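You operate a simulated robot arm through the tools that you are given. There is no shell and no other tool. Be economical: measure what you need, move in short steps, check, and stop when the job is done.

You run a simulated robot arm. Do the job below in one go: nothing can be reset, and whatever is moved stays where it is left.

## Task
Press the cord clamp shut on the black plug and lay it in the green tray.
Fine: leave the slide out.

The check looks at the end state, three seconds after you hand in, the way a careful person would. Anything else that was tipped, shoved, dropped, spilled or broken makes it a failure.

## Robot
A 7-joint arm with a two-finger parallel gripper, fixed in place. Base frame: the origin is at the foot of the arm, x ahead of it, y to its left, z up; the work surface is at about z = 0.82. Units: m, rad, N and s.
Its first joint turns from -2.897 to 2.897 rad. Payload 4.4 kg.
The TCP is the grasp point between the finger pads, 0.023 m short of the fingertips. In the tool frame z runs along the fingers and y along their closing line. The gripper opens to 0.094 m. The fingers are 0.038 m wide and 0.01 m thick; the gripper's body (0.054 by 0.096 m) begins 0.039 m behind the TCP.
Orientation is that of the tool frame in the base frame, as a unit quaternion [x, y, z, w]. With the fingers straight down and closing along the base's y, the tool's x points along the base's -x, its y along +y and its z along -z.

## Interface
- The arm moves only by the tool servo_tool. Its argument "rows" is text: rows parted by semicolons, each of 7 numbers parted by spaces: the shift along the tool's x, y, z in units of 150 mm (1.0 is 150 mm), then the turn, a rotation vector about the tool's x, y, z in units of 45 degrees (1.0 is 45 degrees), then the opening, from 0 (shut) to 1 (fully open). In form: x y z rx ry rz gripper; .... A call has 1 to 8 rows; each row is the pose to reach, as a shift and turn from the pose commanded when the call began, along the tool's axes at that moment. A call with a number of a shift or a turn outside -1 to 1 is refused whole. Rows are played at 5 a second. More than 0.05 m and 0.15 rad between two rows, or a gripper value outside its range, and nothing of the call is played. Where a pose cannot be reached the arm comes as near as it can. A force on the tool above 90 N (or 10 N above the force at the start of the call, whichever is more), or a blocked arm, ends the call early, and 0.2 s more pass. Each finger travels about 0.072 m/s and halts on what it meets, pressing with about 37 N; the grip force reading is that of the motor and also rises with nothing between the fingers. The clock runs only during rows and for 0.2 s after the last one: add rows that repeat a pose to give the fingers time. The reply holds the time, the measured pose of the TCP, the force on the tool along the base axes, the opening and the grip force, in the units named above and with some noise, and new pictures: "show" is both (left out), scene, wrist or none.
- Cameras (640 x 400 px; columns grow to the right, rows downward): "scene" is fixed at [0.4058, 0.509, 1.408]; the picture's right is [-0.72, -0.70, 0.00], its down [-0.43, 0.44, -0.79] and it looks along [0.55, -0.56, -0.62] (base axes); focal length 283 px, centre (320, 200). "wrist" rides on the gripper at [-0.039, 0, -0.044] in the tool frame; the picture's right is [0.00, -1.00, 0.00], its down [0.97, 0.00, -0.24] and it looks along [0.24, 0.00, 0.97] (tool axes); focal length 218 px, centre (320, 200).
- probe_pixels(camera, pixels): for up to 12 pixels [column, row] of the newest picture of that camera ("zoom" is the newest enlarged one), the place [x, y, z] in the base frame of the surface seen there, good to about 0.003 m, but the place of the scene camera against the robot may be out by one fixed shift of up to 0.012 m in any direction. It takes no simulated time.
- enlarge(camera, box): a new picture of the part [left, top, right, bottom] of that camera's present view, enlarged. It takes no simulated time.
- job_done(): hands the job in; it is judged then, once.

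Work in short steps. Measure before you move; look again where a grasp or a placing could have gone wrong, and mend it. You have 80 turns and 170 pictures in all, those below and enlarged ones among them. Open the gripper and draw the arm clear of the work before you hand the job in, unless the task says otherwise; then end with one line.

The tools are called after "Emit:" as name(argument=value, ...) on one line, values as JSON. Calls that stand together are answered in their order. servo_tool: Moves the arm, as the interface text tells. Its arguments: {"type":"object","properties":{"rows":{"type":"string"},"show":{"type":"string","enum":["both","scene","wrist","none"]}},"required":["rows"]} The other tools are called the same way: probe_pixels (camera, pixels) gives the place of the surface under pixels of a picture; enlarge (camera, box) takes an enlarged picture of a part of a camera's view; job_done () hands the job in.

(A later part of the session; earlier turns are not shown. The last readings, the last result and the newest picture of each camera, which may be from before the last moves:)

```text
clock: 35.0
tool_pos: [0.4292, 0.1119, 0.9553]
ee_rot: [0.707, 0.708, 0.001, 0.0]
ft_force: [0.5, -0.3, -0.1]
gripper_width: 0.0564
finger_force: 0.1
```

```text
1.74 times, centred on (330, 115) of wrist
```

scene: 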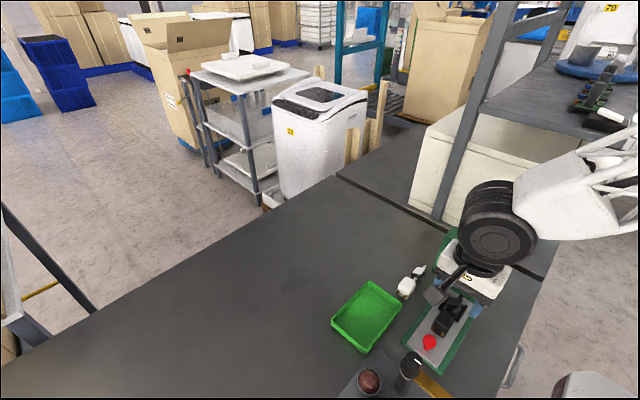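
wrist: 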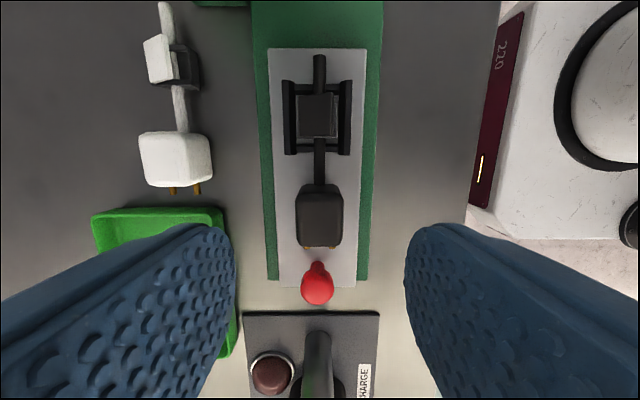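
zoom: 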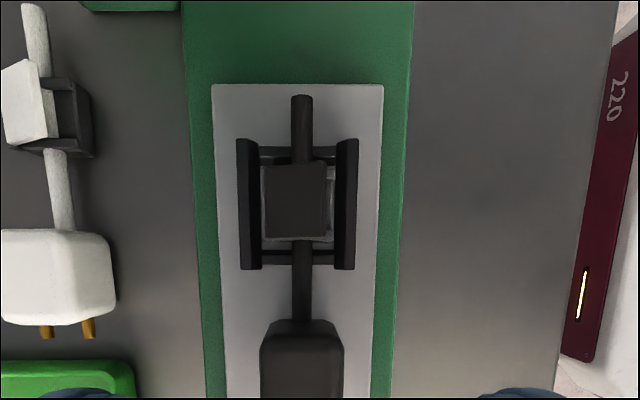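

The clamp sits in the nest with the cord through both ends. Next I need the knob and ram positions, so I move up and over towards the knob.

Emit:
servo_tool(rows="0.15 0 -0.25 0 0 0 0.6; 0.4 0 -0.4 0 0 0 0.6; 0.4 0 -0.4 0 0 0 0.6")

Emit:
enlarge(camera="scene", box=[400, 180, 560, 350])

Emit:
enlarge(camera="wrist", box=[220, 0, 420, 300])

```text
clock: 35.8
tool_pos: [0.4285, 0.1714, 1.0152]
ee_rot: [0.706, 0.708, 0.001, 0.0]
ft_force: [-0.2, -0.6, 0.0]
gripper_width: 0.0563
finger_force: 0.1
```

scene: 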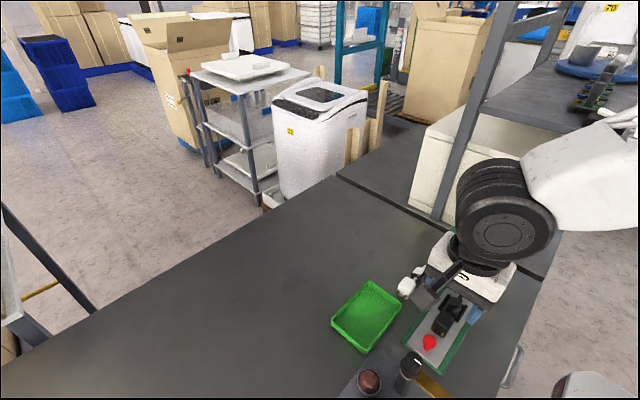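
wrist: 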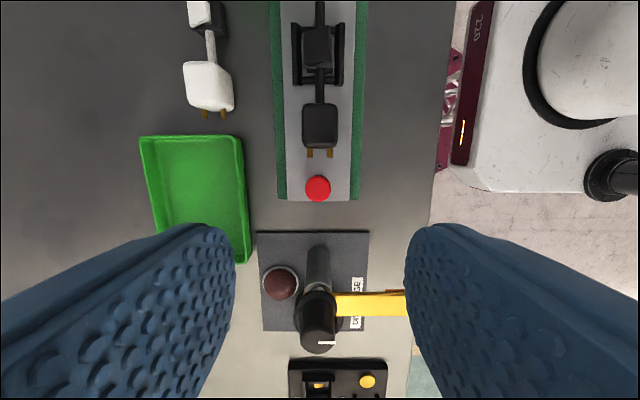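

```text
2.35 times, centred on (480, 265) of scene
```

zoom: 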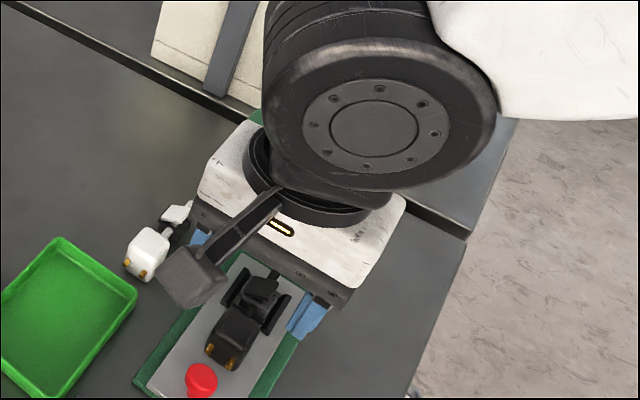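

```text
1.33 times, centred on (320, 150) of wrist
```

zoom: 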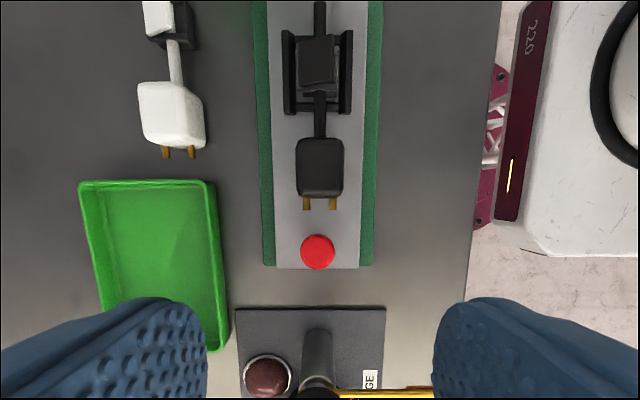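

I probe the knob and the tall discharge lever nearby, which the gripper must not touch.

Emit:
probe_pixels(camera="wrist", pixels=[[317, 188], [306, 188], [328, 188], [317, 176], [317, 199], [318, 330], [315, 300], [316, 260], [282, 283], [318, 152], [255, 180], [316, 45]])

Emit:
probe_pixels(camera="scene", pixels=[[410, 358], [402, 378], [415, 385], [429, 342], [370, 378]])

```text
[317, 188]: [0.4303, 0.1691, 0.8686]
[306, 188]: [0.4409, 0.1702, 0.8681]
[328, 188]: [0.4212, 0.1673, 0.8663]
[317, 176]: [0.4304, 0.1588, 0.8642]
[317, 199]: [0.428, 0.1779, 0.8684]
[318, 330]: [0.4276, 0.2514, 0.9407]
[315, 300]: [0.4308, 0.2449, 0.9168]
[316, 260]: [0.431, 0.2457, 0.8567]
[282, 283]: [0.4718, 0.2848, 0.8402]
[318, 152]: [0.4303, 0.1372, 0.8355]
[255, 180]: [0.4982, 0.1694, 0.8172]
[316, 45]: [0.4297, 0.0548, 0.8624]
```

```text
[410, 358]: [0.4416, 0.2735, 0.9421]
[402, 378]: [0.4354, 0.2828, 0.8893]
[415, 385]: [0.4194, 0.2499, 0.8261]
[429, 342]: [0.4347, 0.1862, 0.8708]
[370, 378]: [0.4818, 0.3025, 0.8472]
```

Knob is at (0.430, 0.168), top 0.868; the discharge lever starts at y≈0.235, so it is clear. I descend onto the knob.

Emit:
servo_tool(rows="0 0.01 0.3 0 0 0 0.6; 0 0.01 0.6 0 0 0 0.6; 0 0.01 0.8 0 0 0 0.6; 0 0.01 0.95 0 0 0 0.6; 0 0.01 1 0 0 0 0.6; 0 0.01 1 0 0 0 0.6")

```text
clock: 37.2
tool_pos: [0.434, 0.1743, 0.8713]
ee_rot: [0.707, 0.707, 0.007, 0.001]
ft_force: [1.2, 1.5, 1.9]
gripper_width: 0.0564
finger_force: 0.0
stopped in row 6: the force on the tool passed its limit (the readings are from after the stop); the commanded pose is now the measured one
```

scene: 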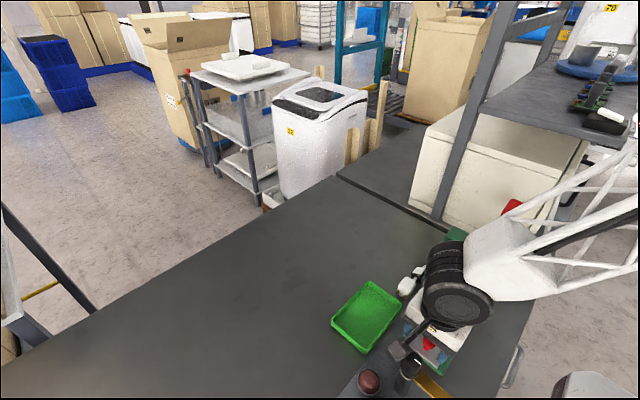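
wrist: 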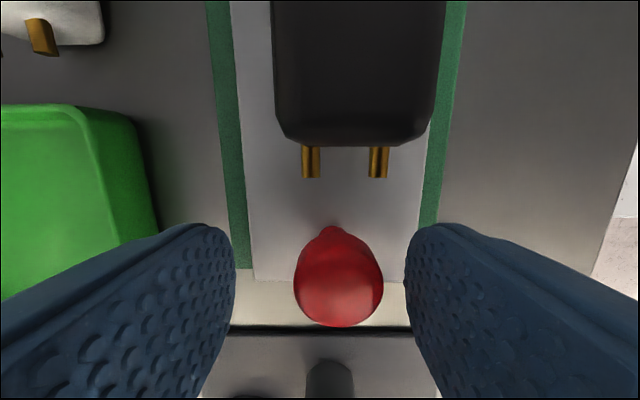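

The descent stopped on a force at z 0.871. The black bracket on the tool at (398,350) appears close to the discharge lever at (408,365); I check.

Emit:
enlarge(camera="scene", box=[350, 290, 500, 400])

Emit:
probe_pixels(camera="scene", pixels=[[398, 350], [394, 346], [403, 354], [410, 362], [404, 378], [412, 340], [422, 330]])

```text
3.64 times, centred on (425, 345) of scene
```

zoom: 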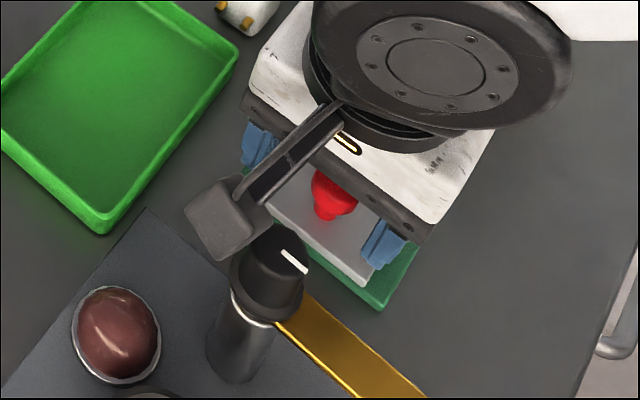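

```text
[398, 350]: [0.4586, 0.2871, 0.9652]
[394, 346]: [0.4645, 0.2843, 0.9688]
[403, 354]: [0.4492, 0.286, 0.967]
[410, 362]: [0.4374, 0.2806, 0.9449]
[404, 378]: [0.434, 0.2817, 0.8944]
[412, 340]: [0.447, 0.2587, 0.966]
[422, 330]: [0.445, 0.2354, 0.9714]
```

The tool's bracket (about 115 mm out on the tool's +x, bottom ~72 mm above the TCP) touched the top of the discharge post. I raise straight up and check the post for any change.

Emit:
servo_tool(rows="0 0 -0.15 0 0 0 0.6; 0 0 -0.35 0 0 0 0.6; 0 0 -0.35 0 0 0 0.6")

Emit:
enlarge(camera="scene", box=[320, 280, 480, 400])

Emit:
probe_pixels(camera="scene", pixels=[[410, 362], [404, 378], [410, 356], [418, 360]])

```text
clock: 38.0
tool_pos: [0.4338, 0.173, 0.9247]
ee_rot: [0.708, 0.706, 0.006, 0.001]
ft_force: [0.4, -0.1, -0.9]
gripper_width: 0.0564
finger_force: 0.0
```

scene: 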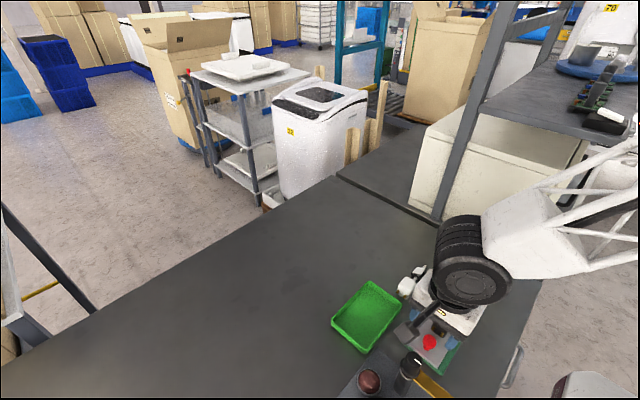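
wrist: 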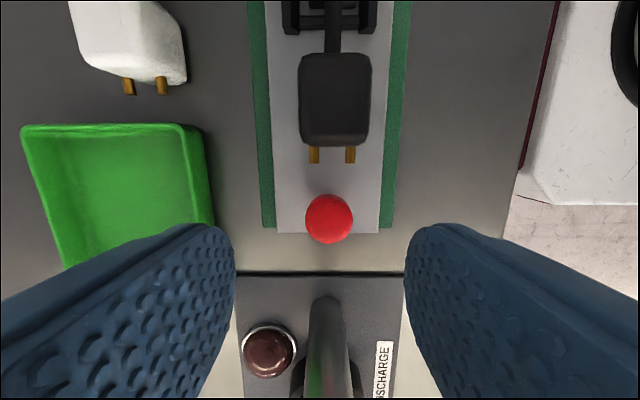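

```text
3.33 times, centred on (400, 340) of scene
```

zoom: 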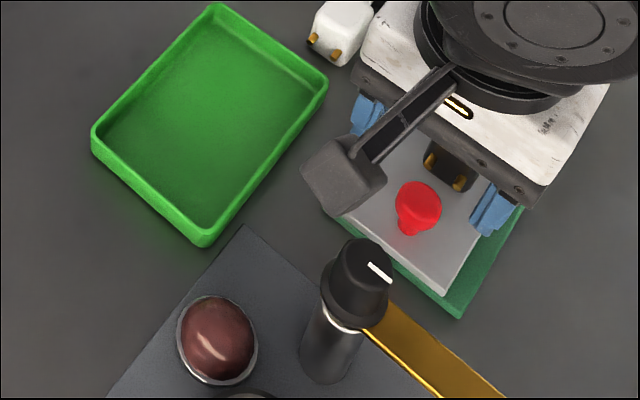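

```text
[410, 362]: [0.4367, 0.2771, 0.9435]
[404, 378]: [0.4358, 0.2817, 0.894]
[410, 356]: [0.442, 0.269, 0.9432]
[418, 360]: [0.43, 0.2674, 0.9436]
```

The post is unchanged. I yaw the tool +30° so the bracket swings towards +x, clear of the post, and centre on the knob.

Emit:
servo_tool(rows="0 0 0 0.003 -0.002 0.1667 0.6; -0.01 -0.01 0 0.006 -0.005 0.3333 0.6; -0.02 -0.02 0 0.01 -0.007 0.5 0.6; -0.03 -0.025 0 0.0126 -0.009 0.667 0.6; -0.03 -0.025 0 0.0126 -0.009 0.667 0.6")

Emit:
enlarge(camera="scene", box=[350, 280, 510, 400])

```text
clock: 39.2
tool_pos: [0.4296, 0.1684, 0.924]
ee_rot: [0.867, 0.499, 0.001, -0.002]
ft_force: [-0.9, 0.7, -0.3]
gripper_width: 0.0562
finger_force: 0.1
```

scene: 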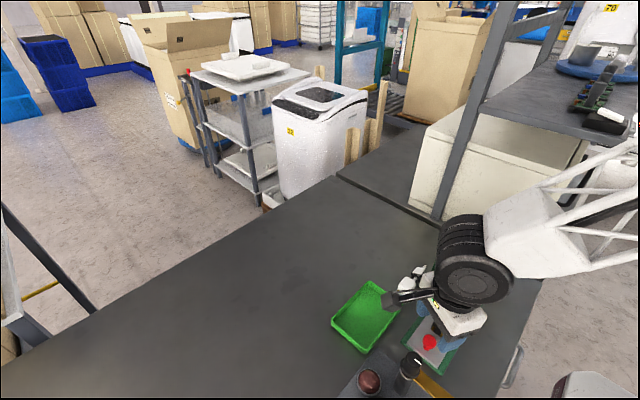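
wrist: 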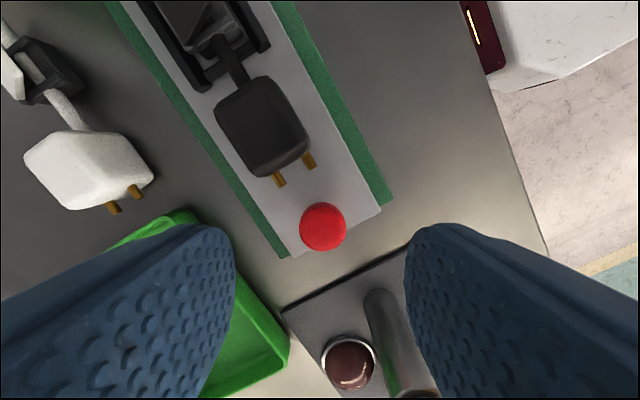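

```text
3.33 times, centred on (430, 340) of scene
```

zoom: 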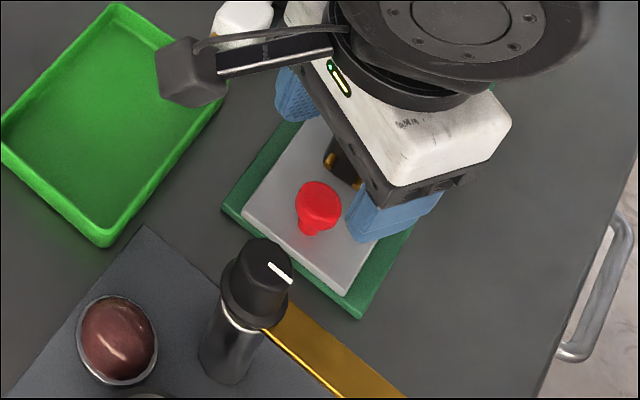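

The bracket is now clear of the post. I descend on the knob, offset 8 mm along tool x to stay off the prongs.

Emit:
servo_tool(rows="0.053 0 0.12 0 0 0 0.6; 0.053 0 0.24 0 0 0 0.6; 0.053 0 0.34 0 0 0 0.6; 0.053 0 0.38 0 0 0 0.6; 0.053 0 0.38 0 0 0 0.6")

```text
clock: 40.4
tool_pos: [0.4334, 0.1758, 0.8673]
ee_rot: [0.866, 0.499, 0.0, -0.001]
ft_force: [-0.1, 0.0, 0.7]
gripper_width: 0.0564
finger_force: 0.0
```

scene: 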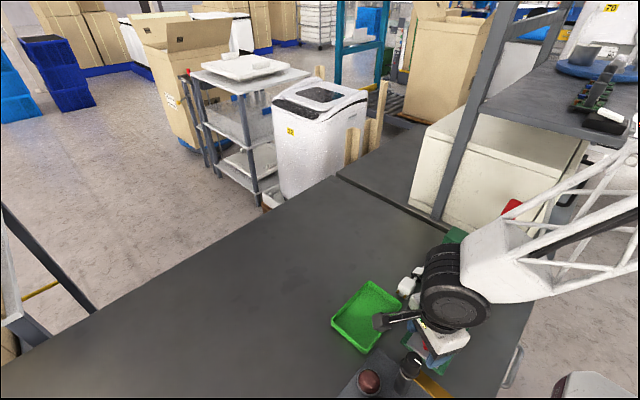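
wrist: 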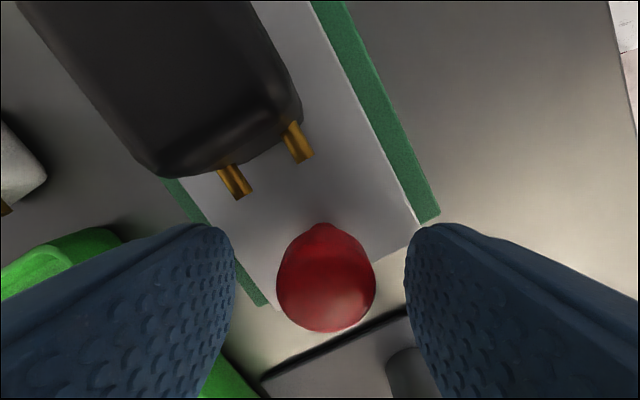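

The knob is between the pads and the prongs are clear. I close on it, then draw the slide 30 mm to -y.

Emit:
servo_tool(rows="0 0 0 0 0 0 0.3; 0 0 0 0 0 0 0; 0 0 0 0 0 0 0; 0 0 0 0 0 0 0", show="none")

Emit:
servo_tool(rows="-0.0577 0.0333 0 0 0 0 0; -0.1155 0.0667 0 0 0 0 0; -0.173 0.1 0 0 0 0 0; -0.173 0.1 0 0 0 0 0")

```text
clock: 41.4
tool_pos: [0.4327, 0.1753, 0.8673]
ee_rot: [0.866, 0.499, 0.0, -0.002]
ft_force: [-34.4, 2.9, 7.2]
gripper_width: 0.0232
finger_force: 44.7
```

```text
clock: 42.4
tool_pos: [0.4338, 0.1469, 0.8669]
ee_rot: [0.866, 0.499, -0.001, -0.002]
ft_force: [-36.6, -1.1, -1.3]
gripper_width: 0.0235
finger_force: 45.2
```

scene: 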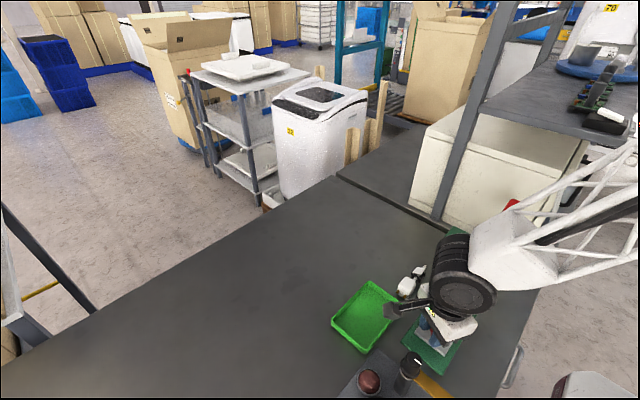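
wrist: 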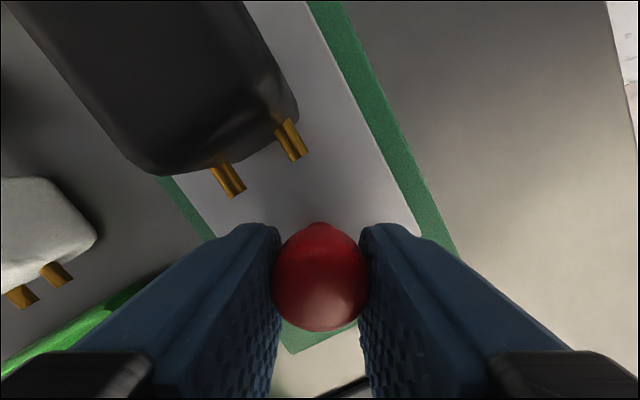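

The slide follows (TCP y 0.147) with a lateral force of -36 N in x. I ease 2 mm in -x and keep going another 35 mm.

Emit:
servo_tool(rows="-0.0067 -0.0115 0 0 0 0 0; -0.064 0.022 0 0 0 0 0; -0.122 0.055 0 0 0 0 0; -0.18 0.089 0 0 0 0 0; -0.209 0.1055 0 0 0 0 0; -0.209 0.1055 0 0 0 0 0")

```text
clock: 43.8
tool_pos: [0.4332, 0.1113, 0.8675]
ee_rot: [0.867, 0.499, 0.001, -0.002]
ft_force: [38.3, -0.1, -31.0]
gripper_width: 0.0232
finger_force: 44.8
```

scene: 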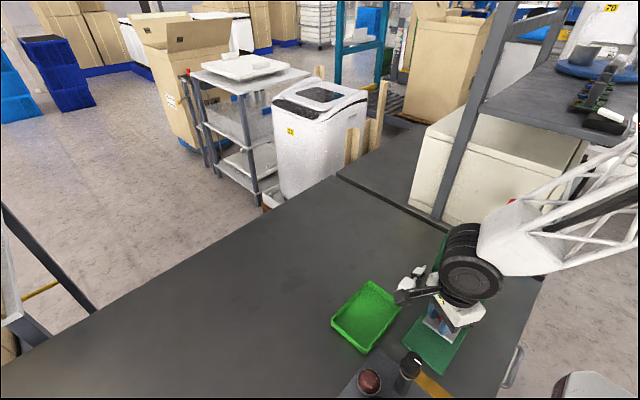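
wrist: 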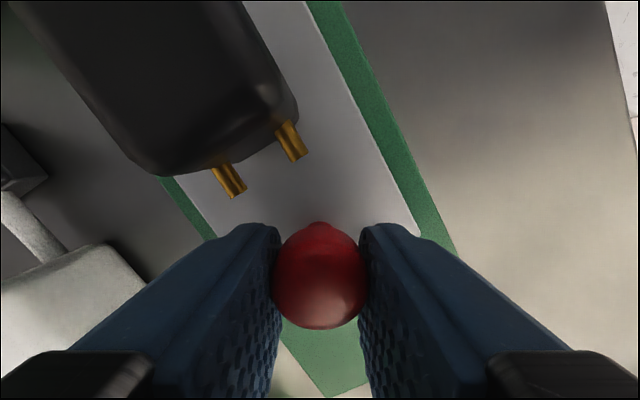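

Travel so far is 64 mm, now +38 N in x: I centre back 1 mm and continue 20 mm.

Emit:
servo_tool(rows="0.0033 0.0058 0.004 0 0 0 0; -0.025 0.022 0.004 0 0 0 0; -0.054 0.039 0.004 0 0 0 0; -0.083 0.056 0.004 0 0 0 0; -0.112 0.0725 0.004 0 0 0 0; -0.112 0.0725 0.004 0 0 0 0")

```text
clock: 45.2
tool_pos: [0.4324, 0.091, 0.8679]
ee_rot: [0.866, 0.5, 0.001, -0.001]
ft_force: [-7.6, -1.2, 36.1]
gripper_width: 0.0235
finger_force: 44.8
```

scene: 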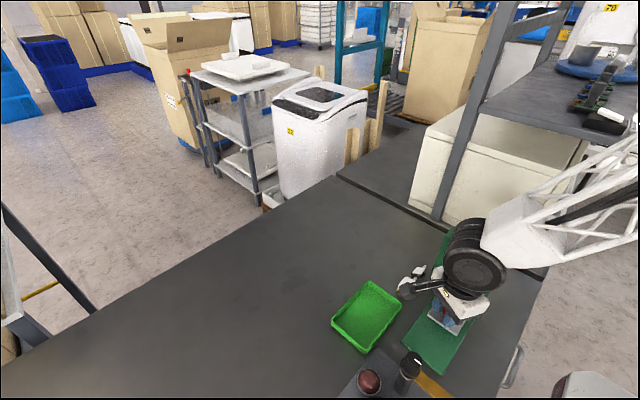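
wrist: 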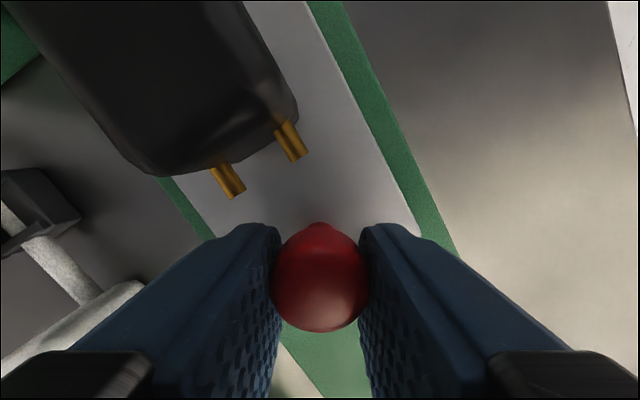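

Travel is 85 mm with no stop felt yet. I go on in 3 mm steps, watching the y force.

Emit:
servo_tool(rows="-0.017 0.01 -0.002 0 0 0 0; -0.034 0.02 -0.002 0 0 0 0; -0.034 0.02 -0.002 0 0 0 0", show="wrist")

```text
clock: 46.0
tool_pos: [0.4324, 0.0849, 0.8676]
ee_rot: [0.867, 0.499, 0.001, -0.002]
ft_force: [1.3, 0.9, 22.8]
gripper_width: 0.0234
finger_force: 45.0
```

wrist: 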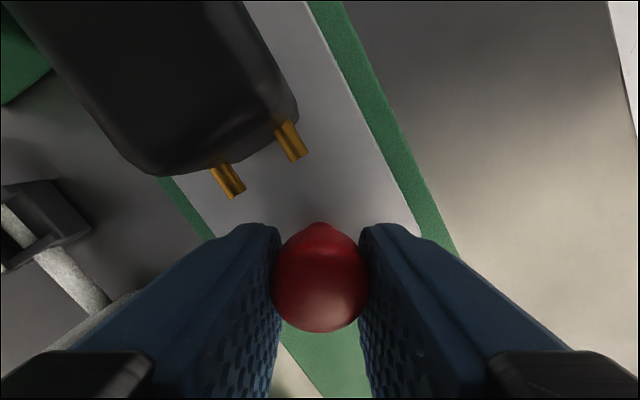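

Still free at 91 mm; another 6 mm.

Emit:
servo_tool(rows="-0.017 0.01 -0.001 0 0 0 0; -0.034 0.02 -0.001 0 0 0 0; -0.034 0.02 -0.001 0 0 0 0", show="none")

```text
clock: 46.8
tool_pos: [0.4336, 0.0791, 0.8675]
ee_rot: [0.867, 0.499, 0.0, -0.001]
ft_force: [16.0, -2.9, -3.7]
gripper_width: 0.0232
finger_force: 44.8
```

No stop yet at 97 mm. I release the knob and back off to see the nest against the ram.

Emit:
servo_tool(rows="0 0 0 0 0 0 0.3; 0 0 0 0 0 0 0.6; 0 0 0 0 0 0 0.6; 0 0 -0.3 0 0 0 0.6; 0.2 -0.1 -0.6 0 0 0 0.6; 0.5 -0.1 -0.7 0 0 0 0.6; 0.8 -0.1 -0.7 0 0 0 0.6; 0.8 -0.1 -0.7 0 0 0 0.6")

Emit:
enlarge(camera="scene", box=[400, 190, 540, 360])

```text
refused: row 5 steps farther than a row can; nothing moved
```

```text
2.35 times, centred on (470, 275) of scene
```

zoom: 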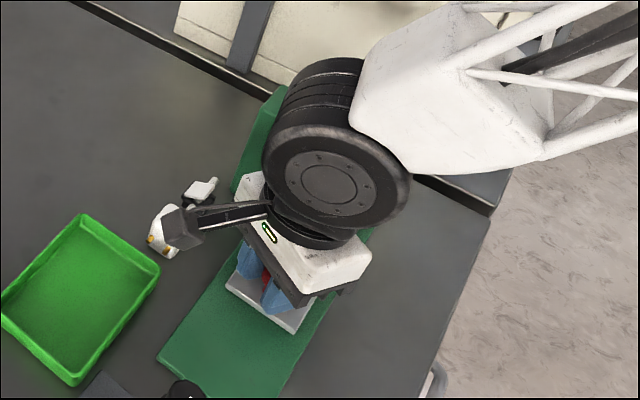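

One step was too long; I resend with smaller steps.

Emit:
servo_tool(rows="0 0 0 0 0 0 0.3; 0 0 0 0 0 0 0.6; 0 0 0 0 0 0 0.6; 0 0 -0.3 0 0 0 0.6; 0.15 -0.05 -0.55 0 0 0 0.6; 0.4 -0.1 -0.65 0 0 0 0.6; 0.7 -0.1 -0.7 0 0 0 0.6; 0.9 -0.1 -0.7 0 0 0 0.6")

Emit:
enlarge(camera="scene", box=[400, 190, 540, 360])

```text
clock: 48.6
tool_pos: [0.4876, 0.2041, 0.9714]
ee_rot: [0.866, 0.499, 0.0, -0.001]
ft_force: [0.5, 0.3, 0.9]
gripper_width: 0.0562
finger_force: 0.1
```

scene: 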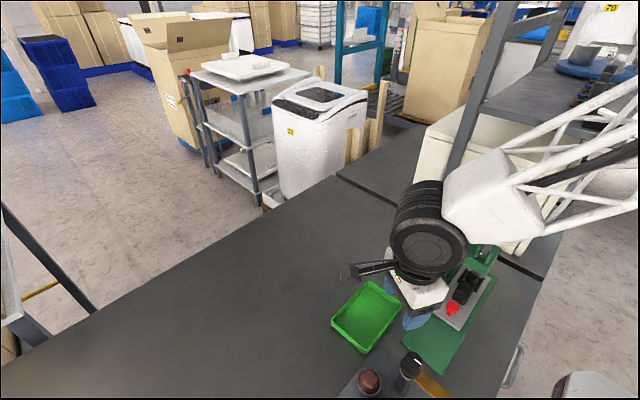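
wrist: 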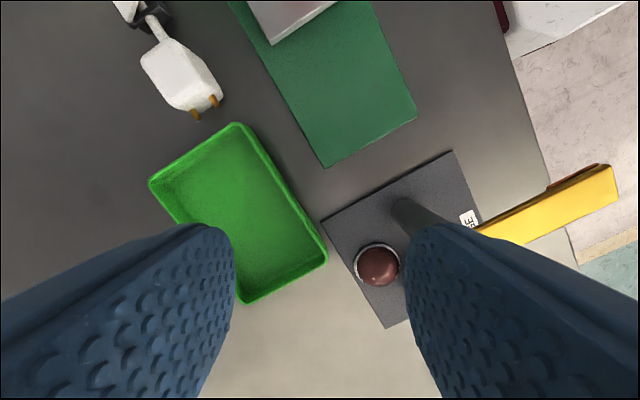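

```text
2.35 times, centred on (470, 275) of scene
```

zoom: 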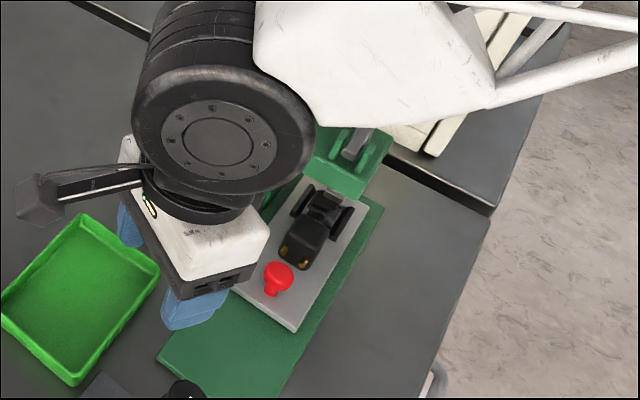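

I move the arm further aside (+x, +y) to get a clear view of the ram and nest.

Emit:
servo_tool(rows="0.15 0.2 -0.1 0 0 0 0.6; 0.3 0.45 -0.2 0 0 0 0.6; 0.4 0.7 -0.3 0 0 0 0.6; 0.5 0.95 -0.3 0 0 0 0.6; 0.5 0.95 -0.3 0 0 0 0.6")

Emit:
enlarge(camera="scene", box=[410, 190, 530, 330])

```text
clock: 49.8
tool_pos: [0.6489, 0.1956, 1.0165]
ee_rot: [0.866, 0.499, 0.0, -0.001]
ft_force: [-0.2, -0.7, 0.0]
gripper_width: 0.0566
finger_force: 0.0
```

scene: 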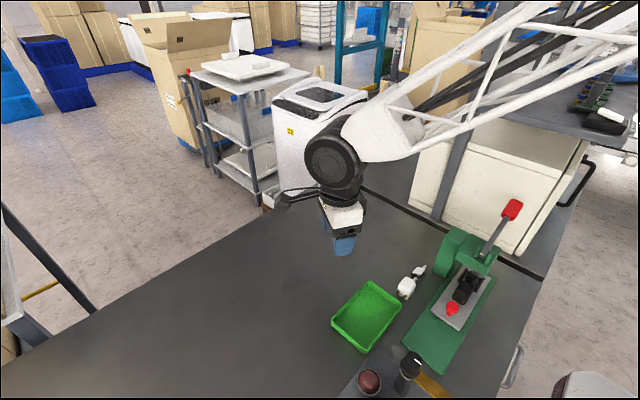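
wrist: 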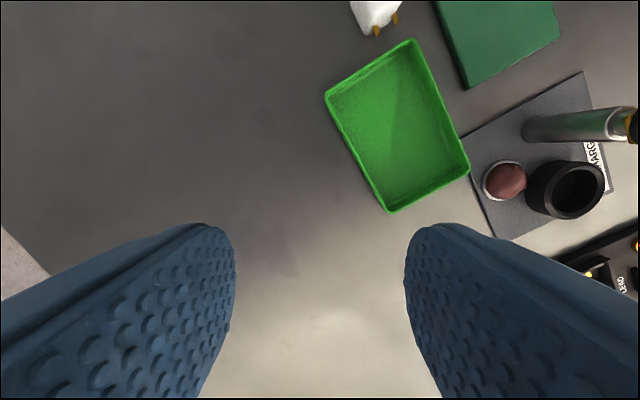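

```text
2.86 times, centred on (470, 260) of scene
```

zoom: 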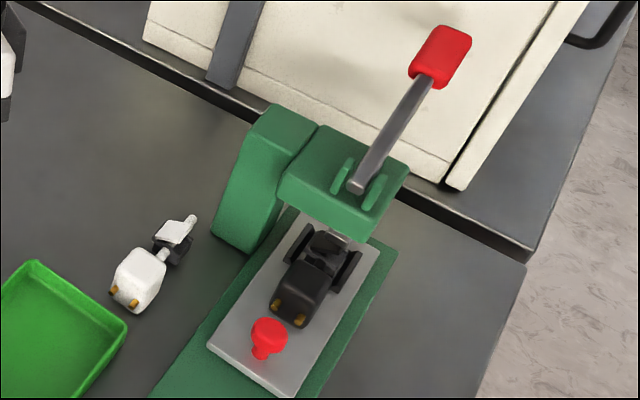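

I probe the head's front face, ram and clamp from this clear view.

Emit:
probe_pixels(camera="zoom", pixels=[[342, 236], [347, 239], [330, 240], [318, 243], [315, 205], [335, 215], [370, 225], [355, 212], [300, 290], [268, 330], [290, 175], [395, 175]])

Emit:
enlarge(camera="scene", box=[455, 240, 505, 280])

```text
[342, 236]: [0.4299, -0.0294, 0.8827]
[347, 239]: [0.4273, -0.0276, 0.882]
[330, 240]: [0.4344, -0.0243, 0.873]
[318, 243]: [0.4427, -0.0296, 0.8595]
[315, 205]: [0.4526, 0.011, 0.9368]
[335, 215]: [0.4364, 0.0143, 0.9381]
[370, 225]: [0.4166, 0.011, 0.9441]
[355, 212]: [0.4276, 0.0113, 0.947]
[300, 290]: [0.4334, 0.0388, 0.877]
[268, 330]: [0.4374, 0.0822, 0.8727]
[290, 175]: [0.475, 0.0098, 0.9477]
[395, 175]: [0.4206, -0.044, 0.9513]
```

```text
10.00 times, centred on (480, 260) of scene
```

zoom: 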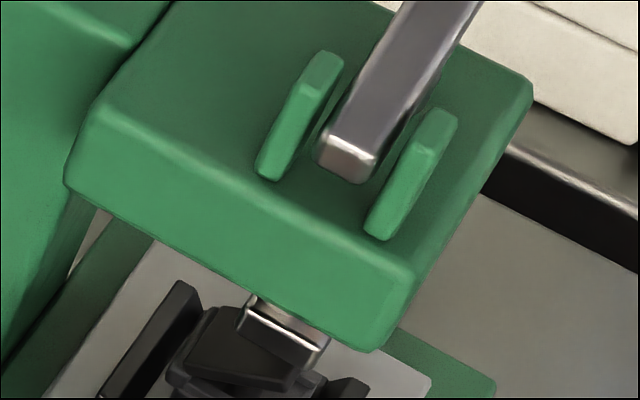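

The ram's centre is ~9 mm further in than the clamp's, so the slide needs more travel. I come back with closed fingers behind the knob to push it on.

Emit:
servo_tool(rows="-0.2 -0.18 0.1 0 0 0 0.3; -0.4 -0.36 0.15 0 0 0 0; -0.6 -0.53 0.2 0 0 0 0; -0.8 -0.71 0.2 0 0 0 0; -0.97 -0.87 0.2 0 0 0 0; -0.97 -0.87 0.2 0 0 0 0", show="none")

Emit:
servo_tool(rows="-0.16 -0.147 0 0 0 0 0; -0.16 -0.147 0.2 0 0 0 0; -0.16 -0.147 0.4 0 0 0 0; -0.16 -0.147 0.4 0 0 0 0")

```text
clock: 51.2
tool_pos: [0.4631, 0.1358, 0.9864]
ee_rot: [0.866, 0.499, 0.0, -0.001]
ft_force: [0.7, -0.6, 0.3]
gripper_width: 0.0
finger_force: 37.1
```

```text
clock: 52.2
tool_pos: [0.432, 0.126, 0.9264]
ee_rot: [0.867, 0.499, 0.0, -0.001]
ft_force: [-1.0, -0.4, -0.3]
gripper_width: 0.0002
finger_force: 37.7
```

scene: 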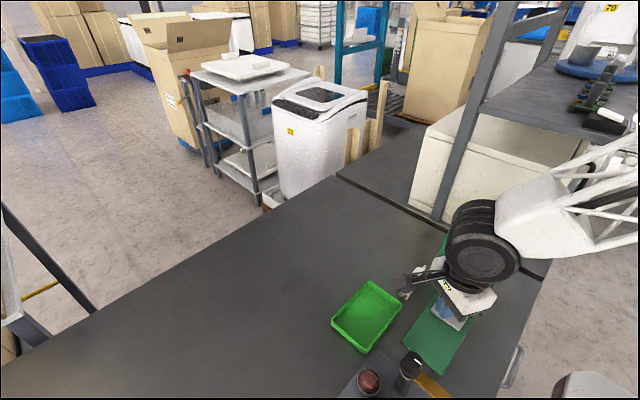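
wrist: 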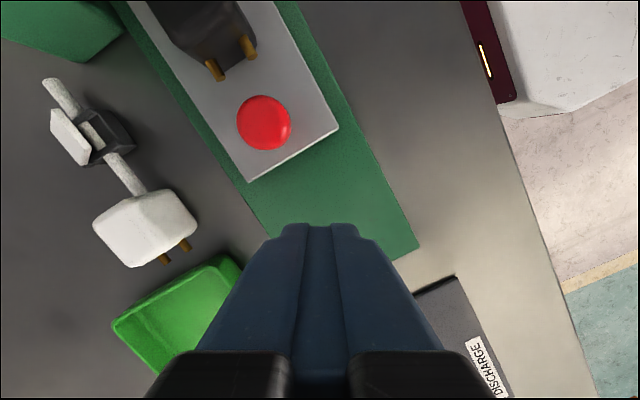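

The knob is ahead and the way is clear. I lower, approach, and push slowly while watching the force.

Emit:
servo_tool(rows="0 0 0.2 0 0 0 0; 0 0 0.39 0 0 0 0; -0.06 0.033 0.39 0 0 0 0; -0.115 0.067 0.39 0 0 0 0; -0.144 0.083 0.39 0 0 0 0; -0.173 0.1 0.39 0 0 0 0; -0.173 0.1 0.39 0 0 0 0", show="wrist")

```text
clock: 53.4
tool_pos: [0.4314, 0.1053, 0.8677]
ee_rot: [0.866, 0.5, 0.002, -0.002]
ft_force: [-3.6, 58.4, -10.2]
gripper_width: 0.0
finger_force: 37.4
stopped in row 6: the force on the tool passed its limit (the readings are from after the stop); the commanded pose is now the measured one
```

wrist: 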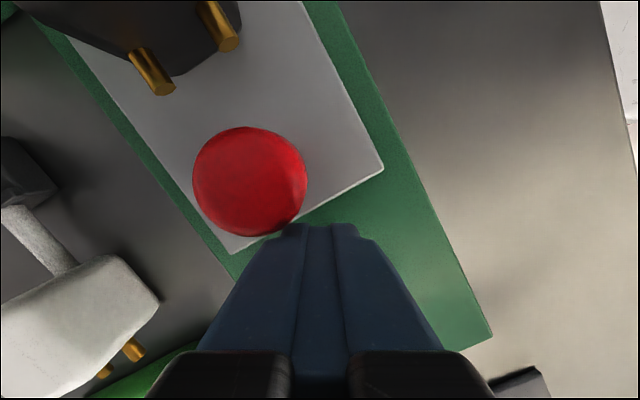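

Pushing met 90 N right at contact (TCP y 0.105), so the slide seems to be at its end stop. I back off along +y, rise and move aside to verify.

Emit:
servo_tool(rows="0.115 -0.067 0 0 0 0 0; 0.115 -0.067 -0.3 0 0 0 0; 0.115 0.1 -0.5 0 0 0 0; 0.115 0.4 -0.6 0 0 0 0; 0.115 0.7 -0.7 0 0 0 0; 0.115 1 -0.75 0 0 0 0; 0.115 1 -0.75 0 0 0 0")

Emit:
enlarge(camera="scene", box=[440, 230, 520, 330])

Emit:
enlarge(camera="scene", box=[455, 240, 505, 280])

```text
clock: 55.0
tool_pos: [0.5713, 0.0429, 0.9811]
ee_rot: [0.867, 0.498, 0.003, -0.002]
ft_force: [-0.1, 0.2, 0.3]
gripper_width: 0.0
finger_force: 36.5
```

scene: 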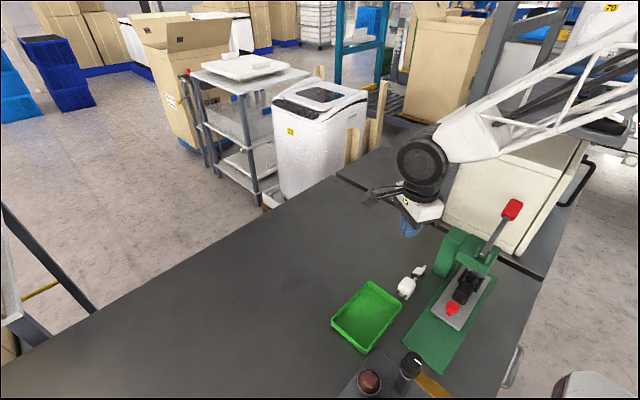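
wrist: 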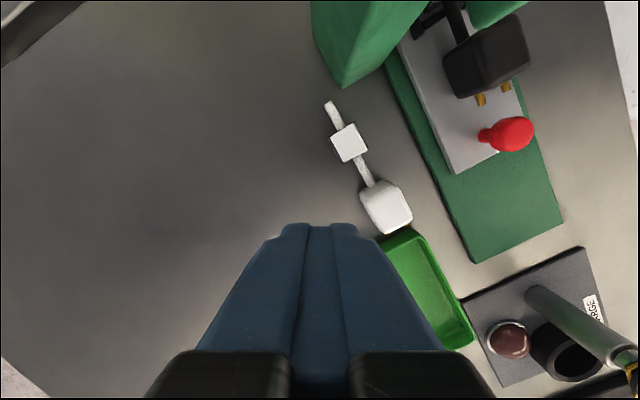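

```text
4.00 times, centred on (480, 280) of scene
```

zoom: 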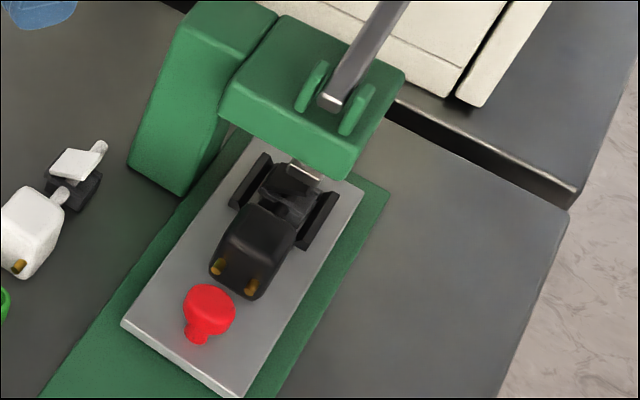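

```text
10.00 times, centred on (480, 260) of scene
```

zoom: 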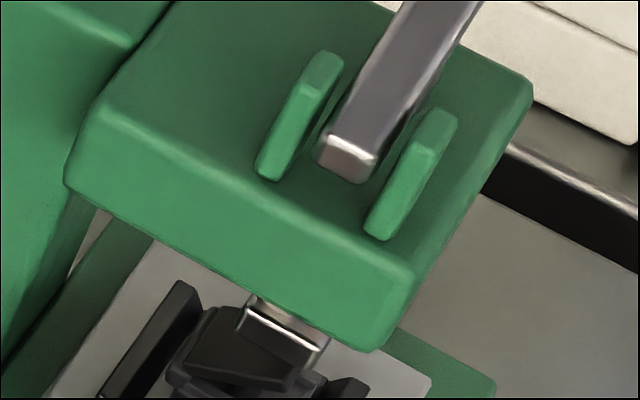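

The pictures are identical, so the slide is at its stop with the clamp under the ram. Now I probe the lever: pivot, arm and red grip.

Emit:
probe_pixels(camera="scene", pixels=[[487, 243], [493, 235], [498, 228], [503, 220], [507, 216], [511, 210], [515, 204], [518, 200], [508, 206], [516, 213], [505, 213], [520, 206]])

Emit:
enlarge(camera="scene", box=[475, 185, 545, 260])

```text
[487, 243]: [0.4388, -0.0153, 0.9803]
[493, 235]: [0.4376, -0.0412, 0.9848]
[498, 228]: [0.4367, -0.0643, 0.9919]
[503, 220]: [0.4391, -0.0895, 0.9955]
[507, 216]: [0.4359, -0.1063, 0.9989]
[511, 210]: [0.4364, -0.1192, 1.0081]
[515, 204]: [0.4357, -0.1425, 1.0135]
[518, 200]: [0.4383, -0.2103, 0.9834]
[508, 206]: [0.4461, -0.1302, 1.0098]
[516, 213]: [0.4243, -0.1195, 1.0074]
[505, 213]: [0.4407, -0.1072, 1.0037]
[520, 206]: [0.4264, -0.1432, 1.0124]
```

```text
5.33 times, centred on (510, 222) of scene
```

zoom: 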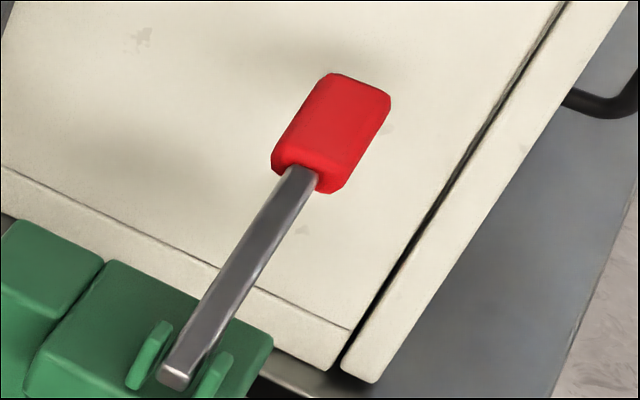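

The lever runs from (0.437,-0.015,0.98) to a red grip at y≈-0.107…-0.145, z≈1.01. I probe the white cabinet behind it for clearance.

Emit:
probe_pixels(camera="scene", pixels=[[470, 140], [520, 160], [540, 180], [500, 180], [525, 215], [525, 240], [510, 250], [480, 235], [535, 225], [560, 170], [455, 190], [525, 190]])

```text
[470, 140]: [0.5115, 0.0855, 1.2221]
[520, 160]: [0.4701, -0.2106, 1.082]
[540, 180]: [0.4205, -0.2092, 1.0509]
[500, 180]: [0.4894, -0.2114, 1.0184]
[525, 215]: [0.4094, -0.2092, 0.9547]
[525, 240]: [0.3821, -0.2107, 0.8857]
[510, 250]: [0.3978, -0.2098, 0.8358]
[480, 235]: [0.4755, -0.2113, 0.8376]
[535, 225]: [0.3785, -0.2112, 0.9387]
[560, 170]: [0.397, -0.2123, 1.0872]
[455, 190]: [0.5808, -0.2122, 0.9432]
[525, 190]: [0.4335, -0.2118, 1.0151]
```

The cabinet face is at y≈-0.21, leaving room. I rise and move above the lever grip with the fingers closed.

Emit:
servo_tool(rows="0 0 -0.3 0 0 0 0; 0 0 -0.6 0 0 0 0; -0.2 -0.05 -0.8 0 0 0 0; -0.45 -0.1 -0.9 0 0 0 0; -0.7 -0.15 -0.9 0 0 0 0; -0.7 -0.15 -0.9 0 0 0 0", show="none")

Emit:
servo_tool(rows="-0.2 -0.03 0 0 0 0 0; -0.4 -0.06 0 0 0 0 0; -0.6 -0.08 0 0 0 0 0; -0.6 -0.08 0 0 0 0 0")

```text
clock: 56.4
tool_pos: [0.4982, -0.0381, 1.1156]
ee_rot: [0.867, 0.499, 0.001, -0.002]
ft_force: [-0.5, -0.3, -0.5]
gripper_width: 0.0
finger_force: 37.3
```

```text
clock: 57.4
tool_pos: [0.4433, -0.1088, 1.1155]
ee_rot: [0.866, 0.499, 0.002, -0.002]
ft_force: [0.2, 0.0, -0.7]
gripper_width: 0.0
finger_force: 37.1
```

scene: 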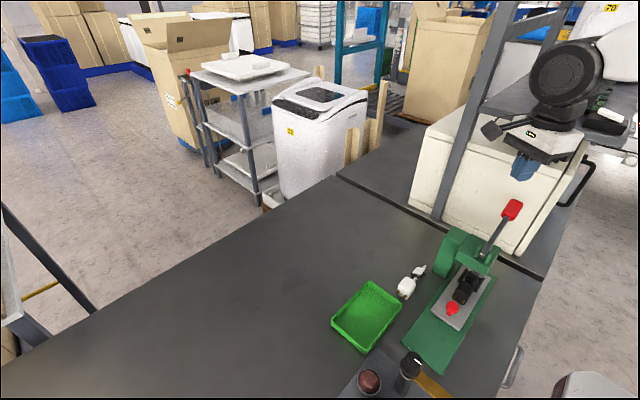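
wrist: 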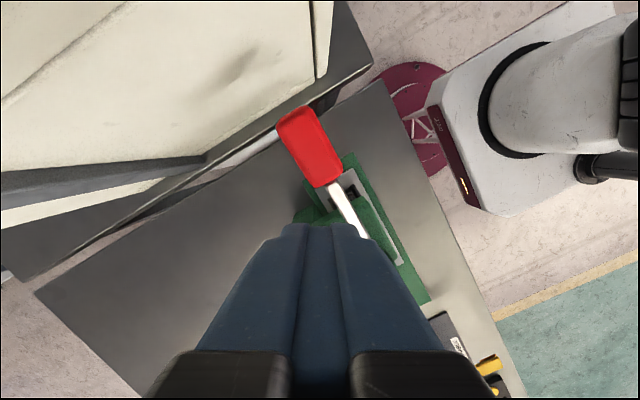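

Emit:
probe_pixels(camera="wrist", pixels=[[311, 148], [296, 112], [325, 182], [300, 155], [322, 140], [345, 210], [230, 60], [180, 165], [270, 110], [320, 60], [350, 170], [340, 195]])

```text
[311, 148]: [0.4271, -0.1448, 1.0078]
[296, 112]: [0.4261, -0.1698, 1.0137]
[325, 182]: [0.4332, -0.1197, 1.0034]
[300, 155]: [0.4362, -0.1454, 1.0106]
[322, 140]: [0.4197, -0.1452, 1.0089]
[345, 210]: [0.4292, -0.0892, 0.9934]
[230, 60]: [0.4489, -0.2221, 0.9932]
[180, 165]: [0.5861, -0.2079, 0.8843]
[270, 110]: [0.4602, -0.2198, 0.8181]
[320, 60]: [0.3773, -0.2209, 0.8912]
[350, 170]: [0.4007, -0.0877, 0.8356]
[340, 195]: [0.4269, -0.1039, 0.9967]
```

The grip is centred at (0.429,-0.144), top z 1.008; the cabinet is at -0.221. I go over (0.429,-0.135) and descend to just above it.

Emit:
servo_tool(rows="-0.199 0.005 0 0 0 0 0; -0.199 0.005 0.2 0 0 0 0; -0.199 0.005 0.4 0 0 0 0; -0.199 0.005 0.53 0 0 0 0; -0.199 0.005 0.53 0 0 0 0")

```text
clock: 58.6
tool_pos: [0.4297, -0.1332, 1.0345]
ee_rot: [0.867, 0.499, 0.001, -0.002]
ft_force: [-0.5, -0.6, 0.9]
gripper_width: 0.0003
finger_force: 37.3
```

scene: 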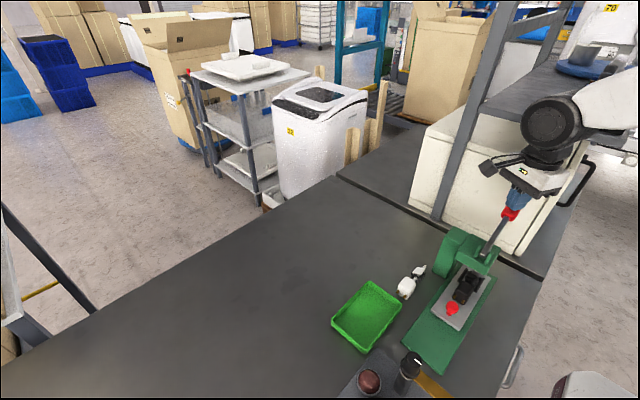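
wrist: 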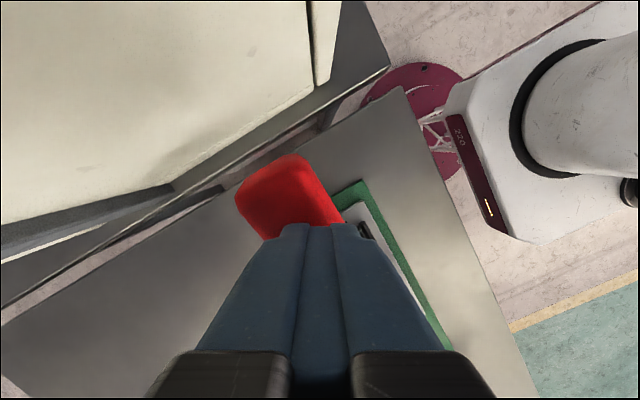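

The fingertips are just above the grip. I push down in small steps.

Emit:
servo_tool(rows="0 0 0.05 0 0 0 0; 0 0 0.1 0 0 0 0; 0 0 0.15 0 0 0 0; 0 0 0.2 0 0 0 0; 0 0 0.25 0 0 0 0; 0 0 0.3 0 0 0 0; 0 0 0.3 0 0 0 0")

```text
clock: 60.2
tool_pos: [0.4293, -0.1349, 0.9902]
ee_rot: [0.867, 0.499, 0.001, -0.002]
ft_force: [-1.2, -0.4, 8.3]
gripper_width: 0.0003
finger_force: 36.8
```

scene: 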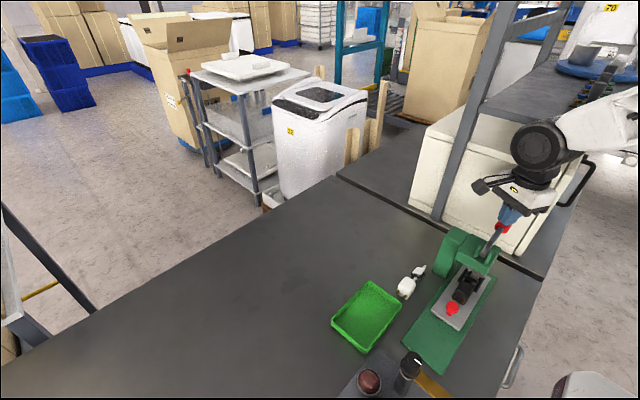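
wrist: 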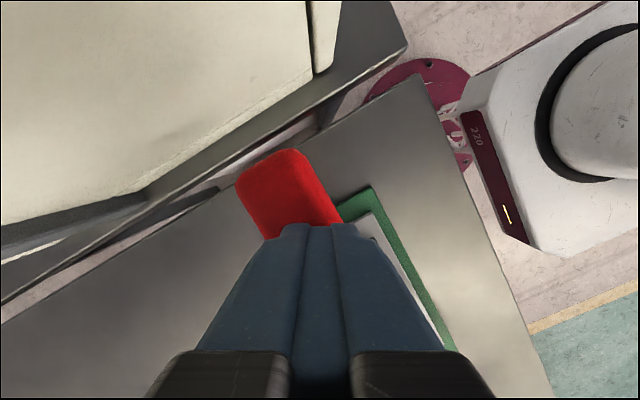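

The lever moves with 8 N. I continue down.

Emit:
servo_tool(rows="0 0 0.05 0 0 0 0; 0 0 0.1 0 0 0 0; 0 0 0.15 0 0 0 0; 0 0 0.2 0 0 0 0; 0 0 0.25 0 0 0 0; 0 0 0.3 0 0 0 0; 0 0 0.3 0 0 0 0")

Emit:
enlarge(camera="scene", box=[440, 200, 530, 320])

```text
clock: 61.0
tool_pos: [0.4298, -0.1339, 0.9774]
ee_rot: [0.867, 0.499, 0.005, 0.002]
ft_force: [-19.2, 4.0, 46.5]
gripper_width: 0.0
finger_force: 37.0
stopped in row 3: the force on the tool passed its limit (the readings are from after the stop); the commanded pose is now the measured one
```

scene: 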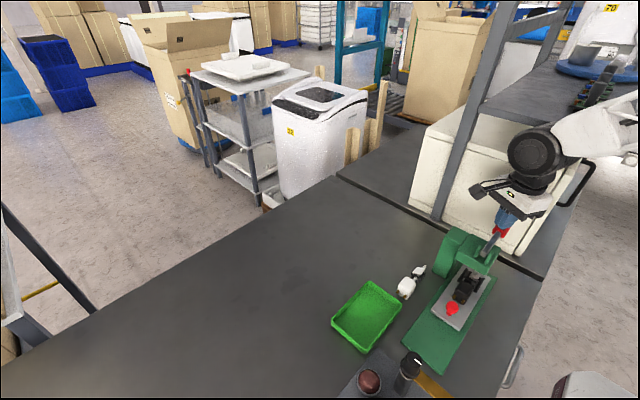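
wrist: 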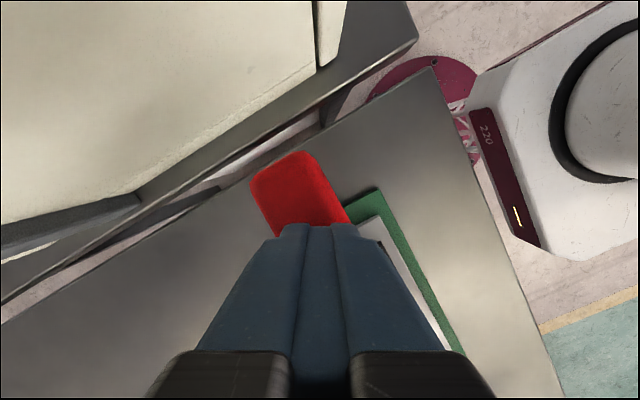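

```text
3.33 times, centred on (485, 260) of scene
```

zoom: 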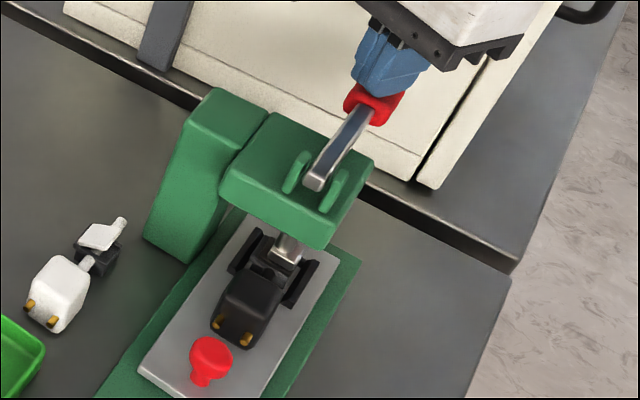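

The call ended on the force limit with the ram down on the clamp. I enlarge to see whether the clamp has shut.

Emit:
enlarge(camera="scene", box=[450, 255, 500, 295])

Emit:
probe_pixels(camera="scene", pixels=[[473, 270], [470, 273], [468, 276], [495, 235], [500, 228], [477, 265]])

```text
10.00 times, centred on (475, 275) of scene
```

zoom: 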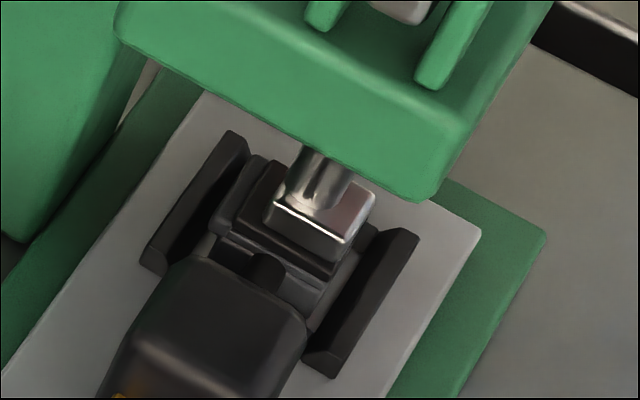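

```text
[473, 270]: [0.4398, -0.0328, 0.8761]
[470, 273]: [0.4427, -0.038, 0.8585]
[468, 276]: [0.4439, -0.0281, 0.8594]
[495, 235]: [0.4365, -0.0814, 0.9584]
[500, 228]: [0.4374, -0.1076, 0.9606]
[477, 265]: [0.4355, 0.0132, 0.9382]
```

The lid is now level under the ram. I press once more to the force limit to make sure it latches, then lift.

Emit:
servo_tool(rows="0 0 0.02 0 0 0 0; 0 0 0.04 0 0 0 0; 0 0 0.06 0 0 0 0; 0 0 0.08 0 0 0 0; 0 0 0.08 0 0 0 0", show="none")

Emit:
enlarge(camera="scene", box=[450, 255, 500, 295])

```text
clock: 61.4
tool_pos: [0.4311, -0.1344, 0.9779]
ee_rot: [0.866, 0.499, 0.005, 0.002]
ft_force: [-18.3, 3.7, 46.2]
gripper_width: 0.0
finger_force: 37.3
stopped in row 2: the force on the tool passed its limit (the readings are from after the stop); the commanded pose is now the measured one
```

```text
10.00 times, centred on (475, 275) of scene
```

zoom: 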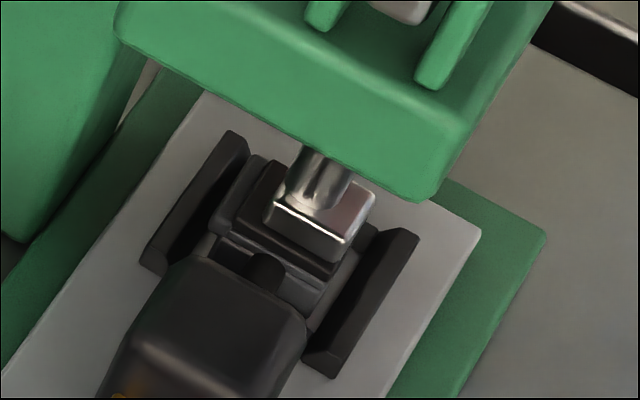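

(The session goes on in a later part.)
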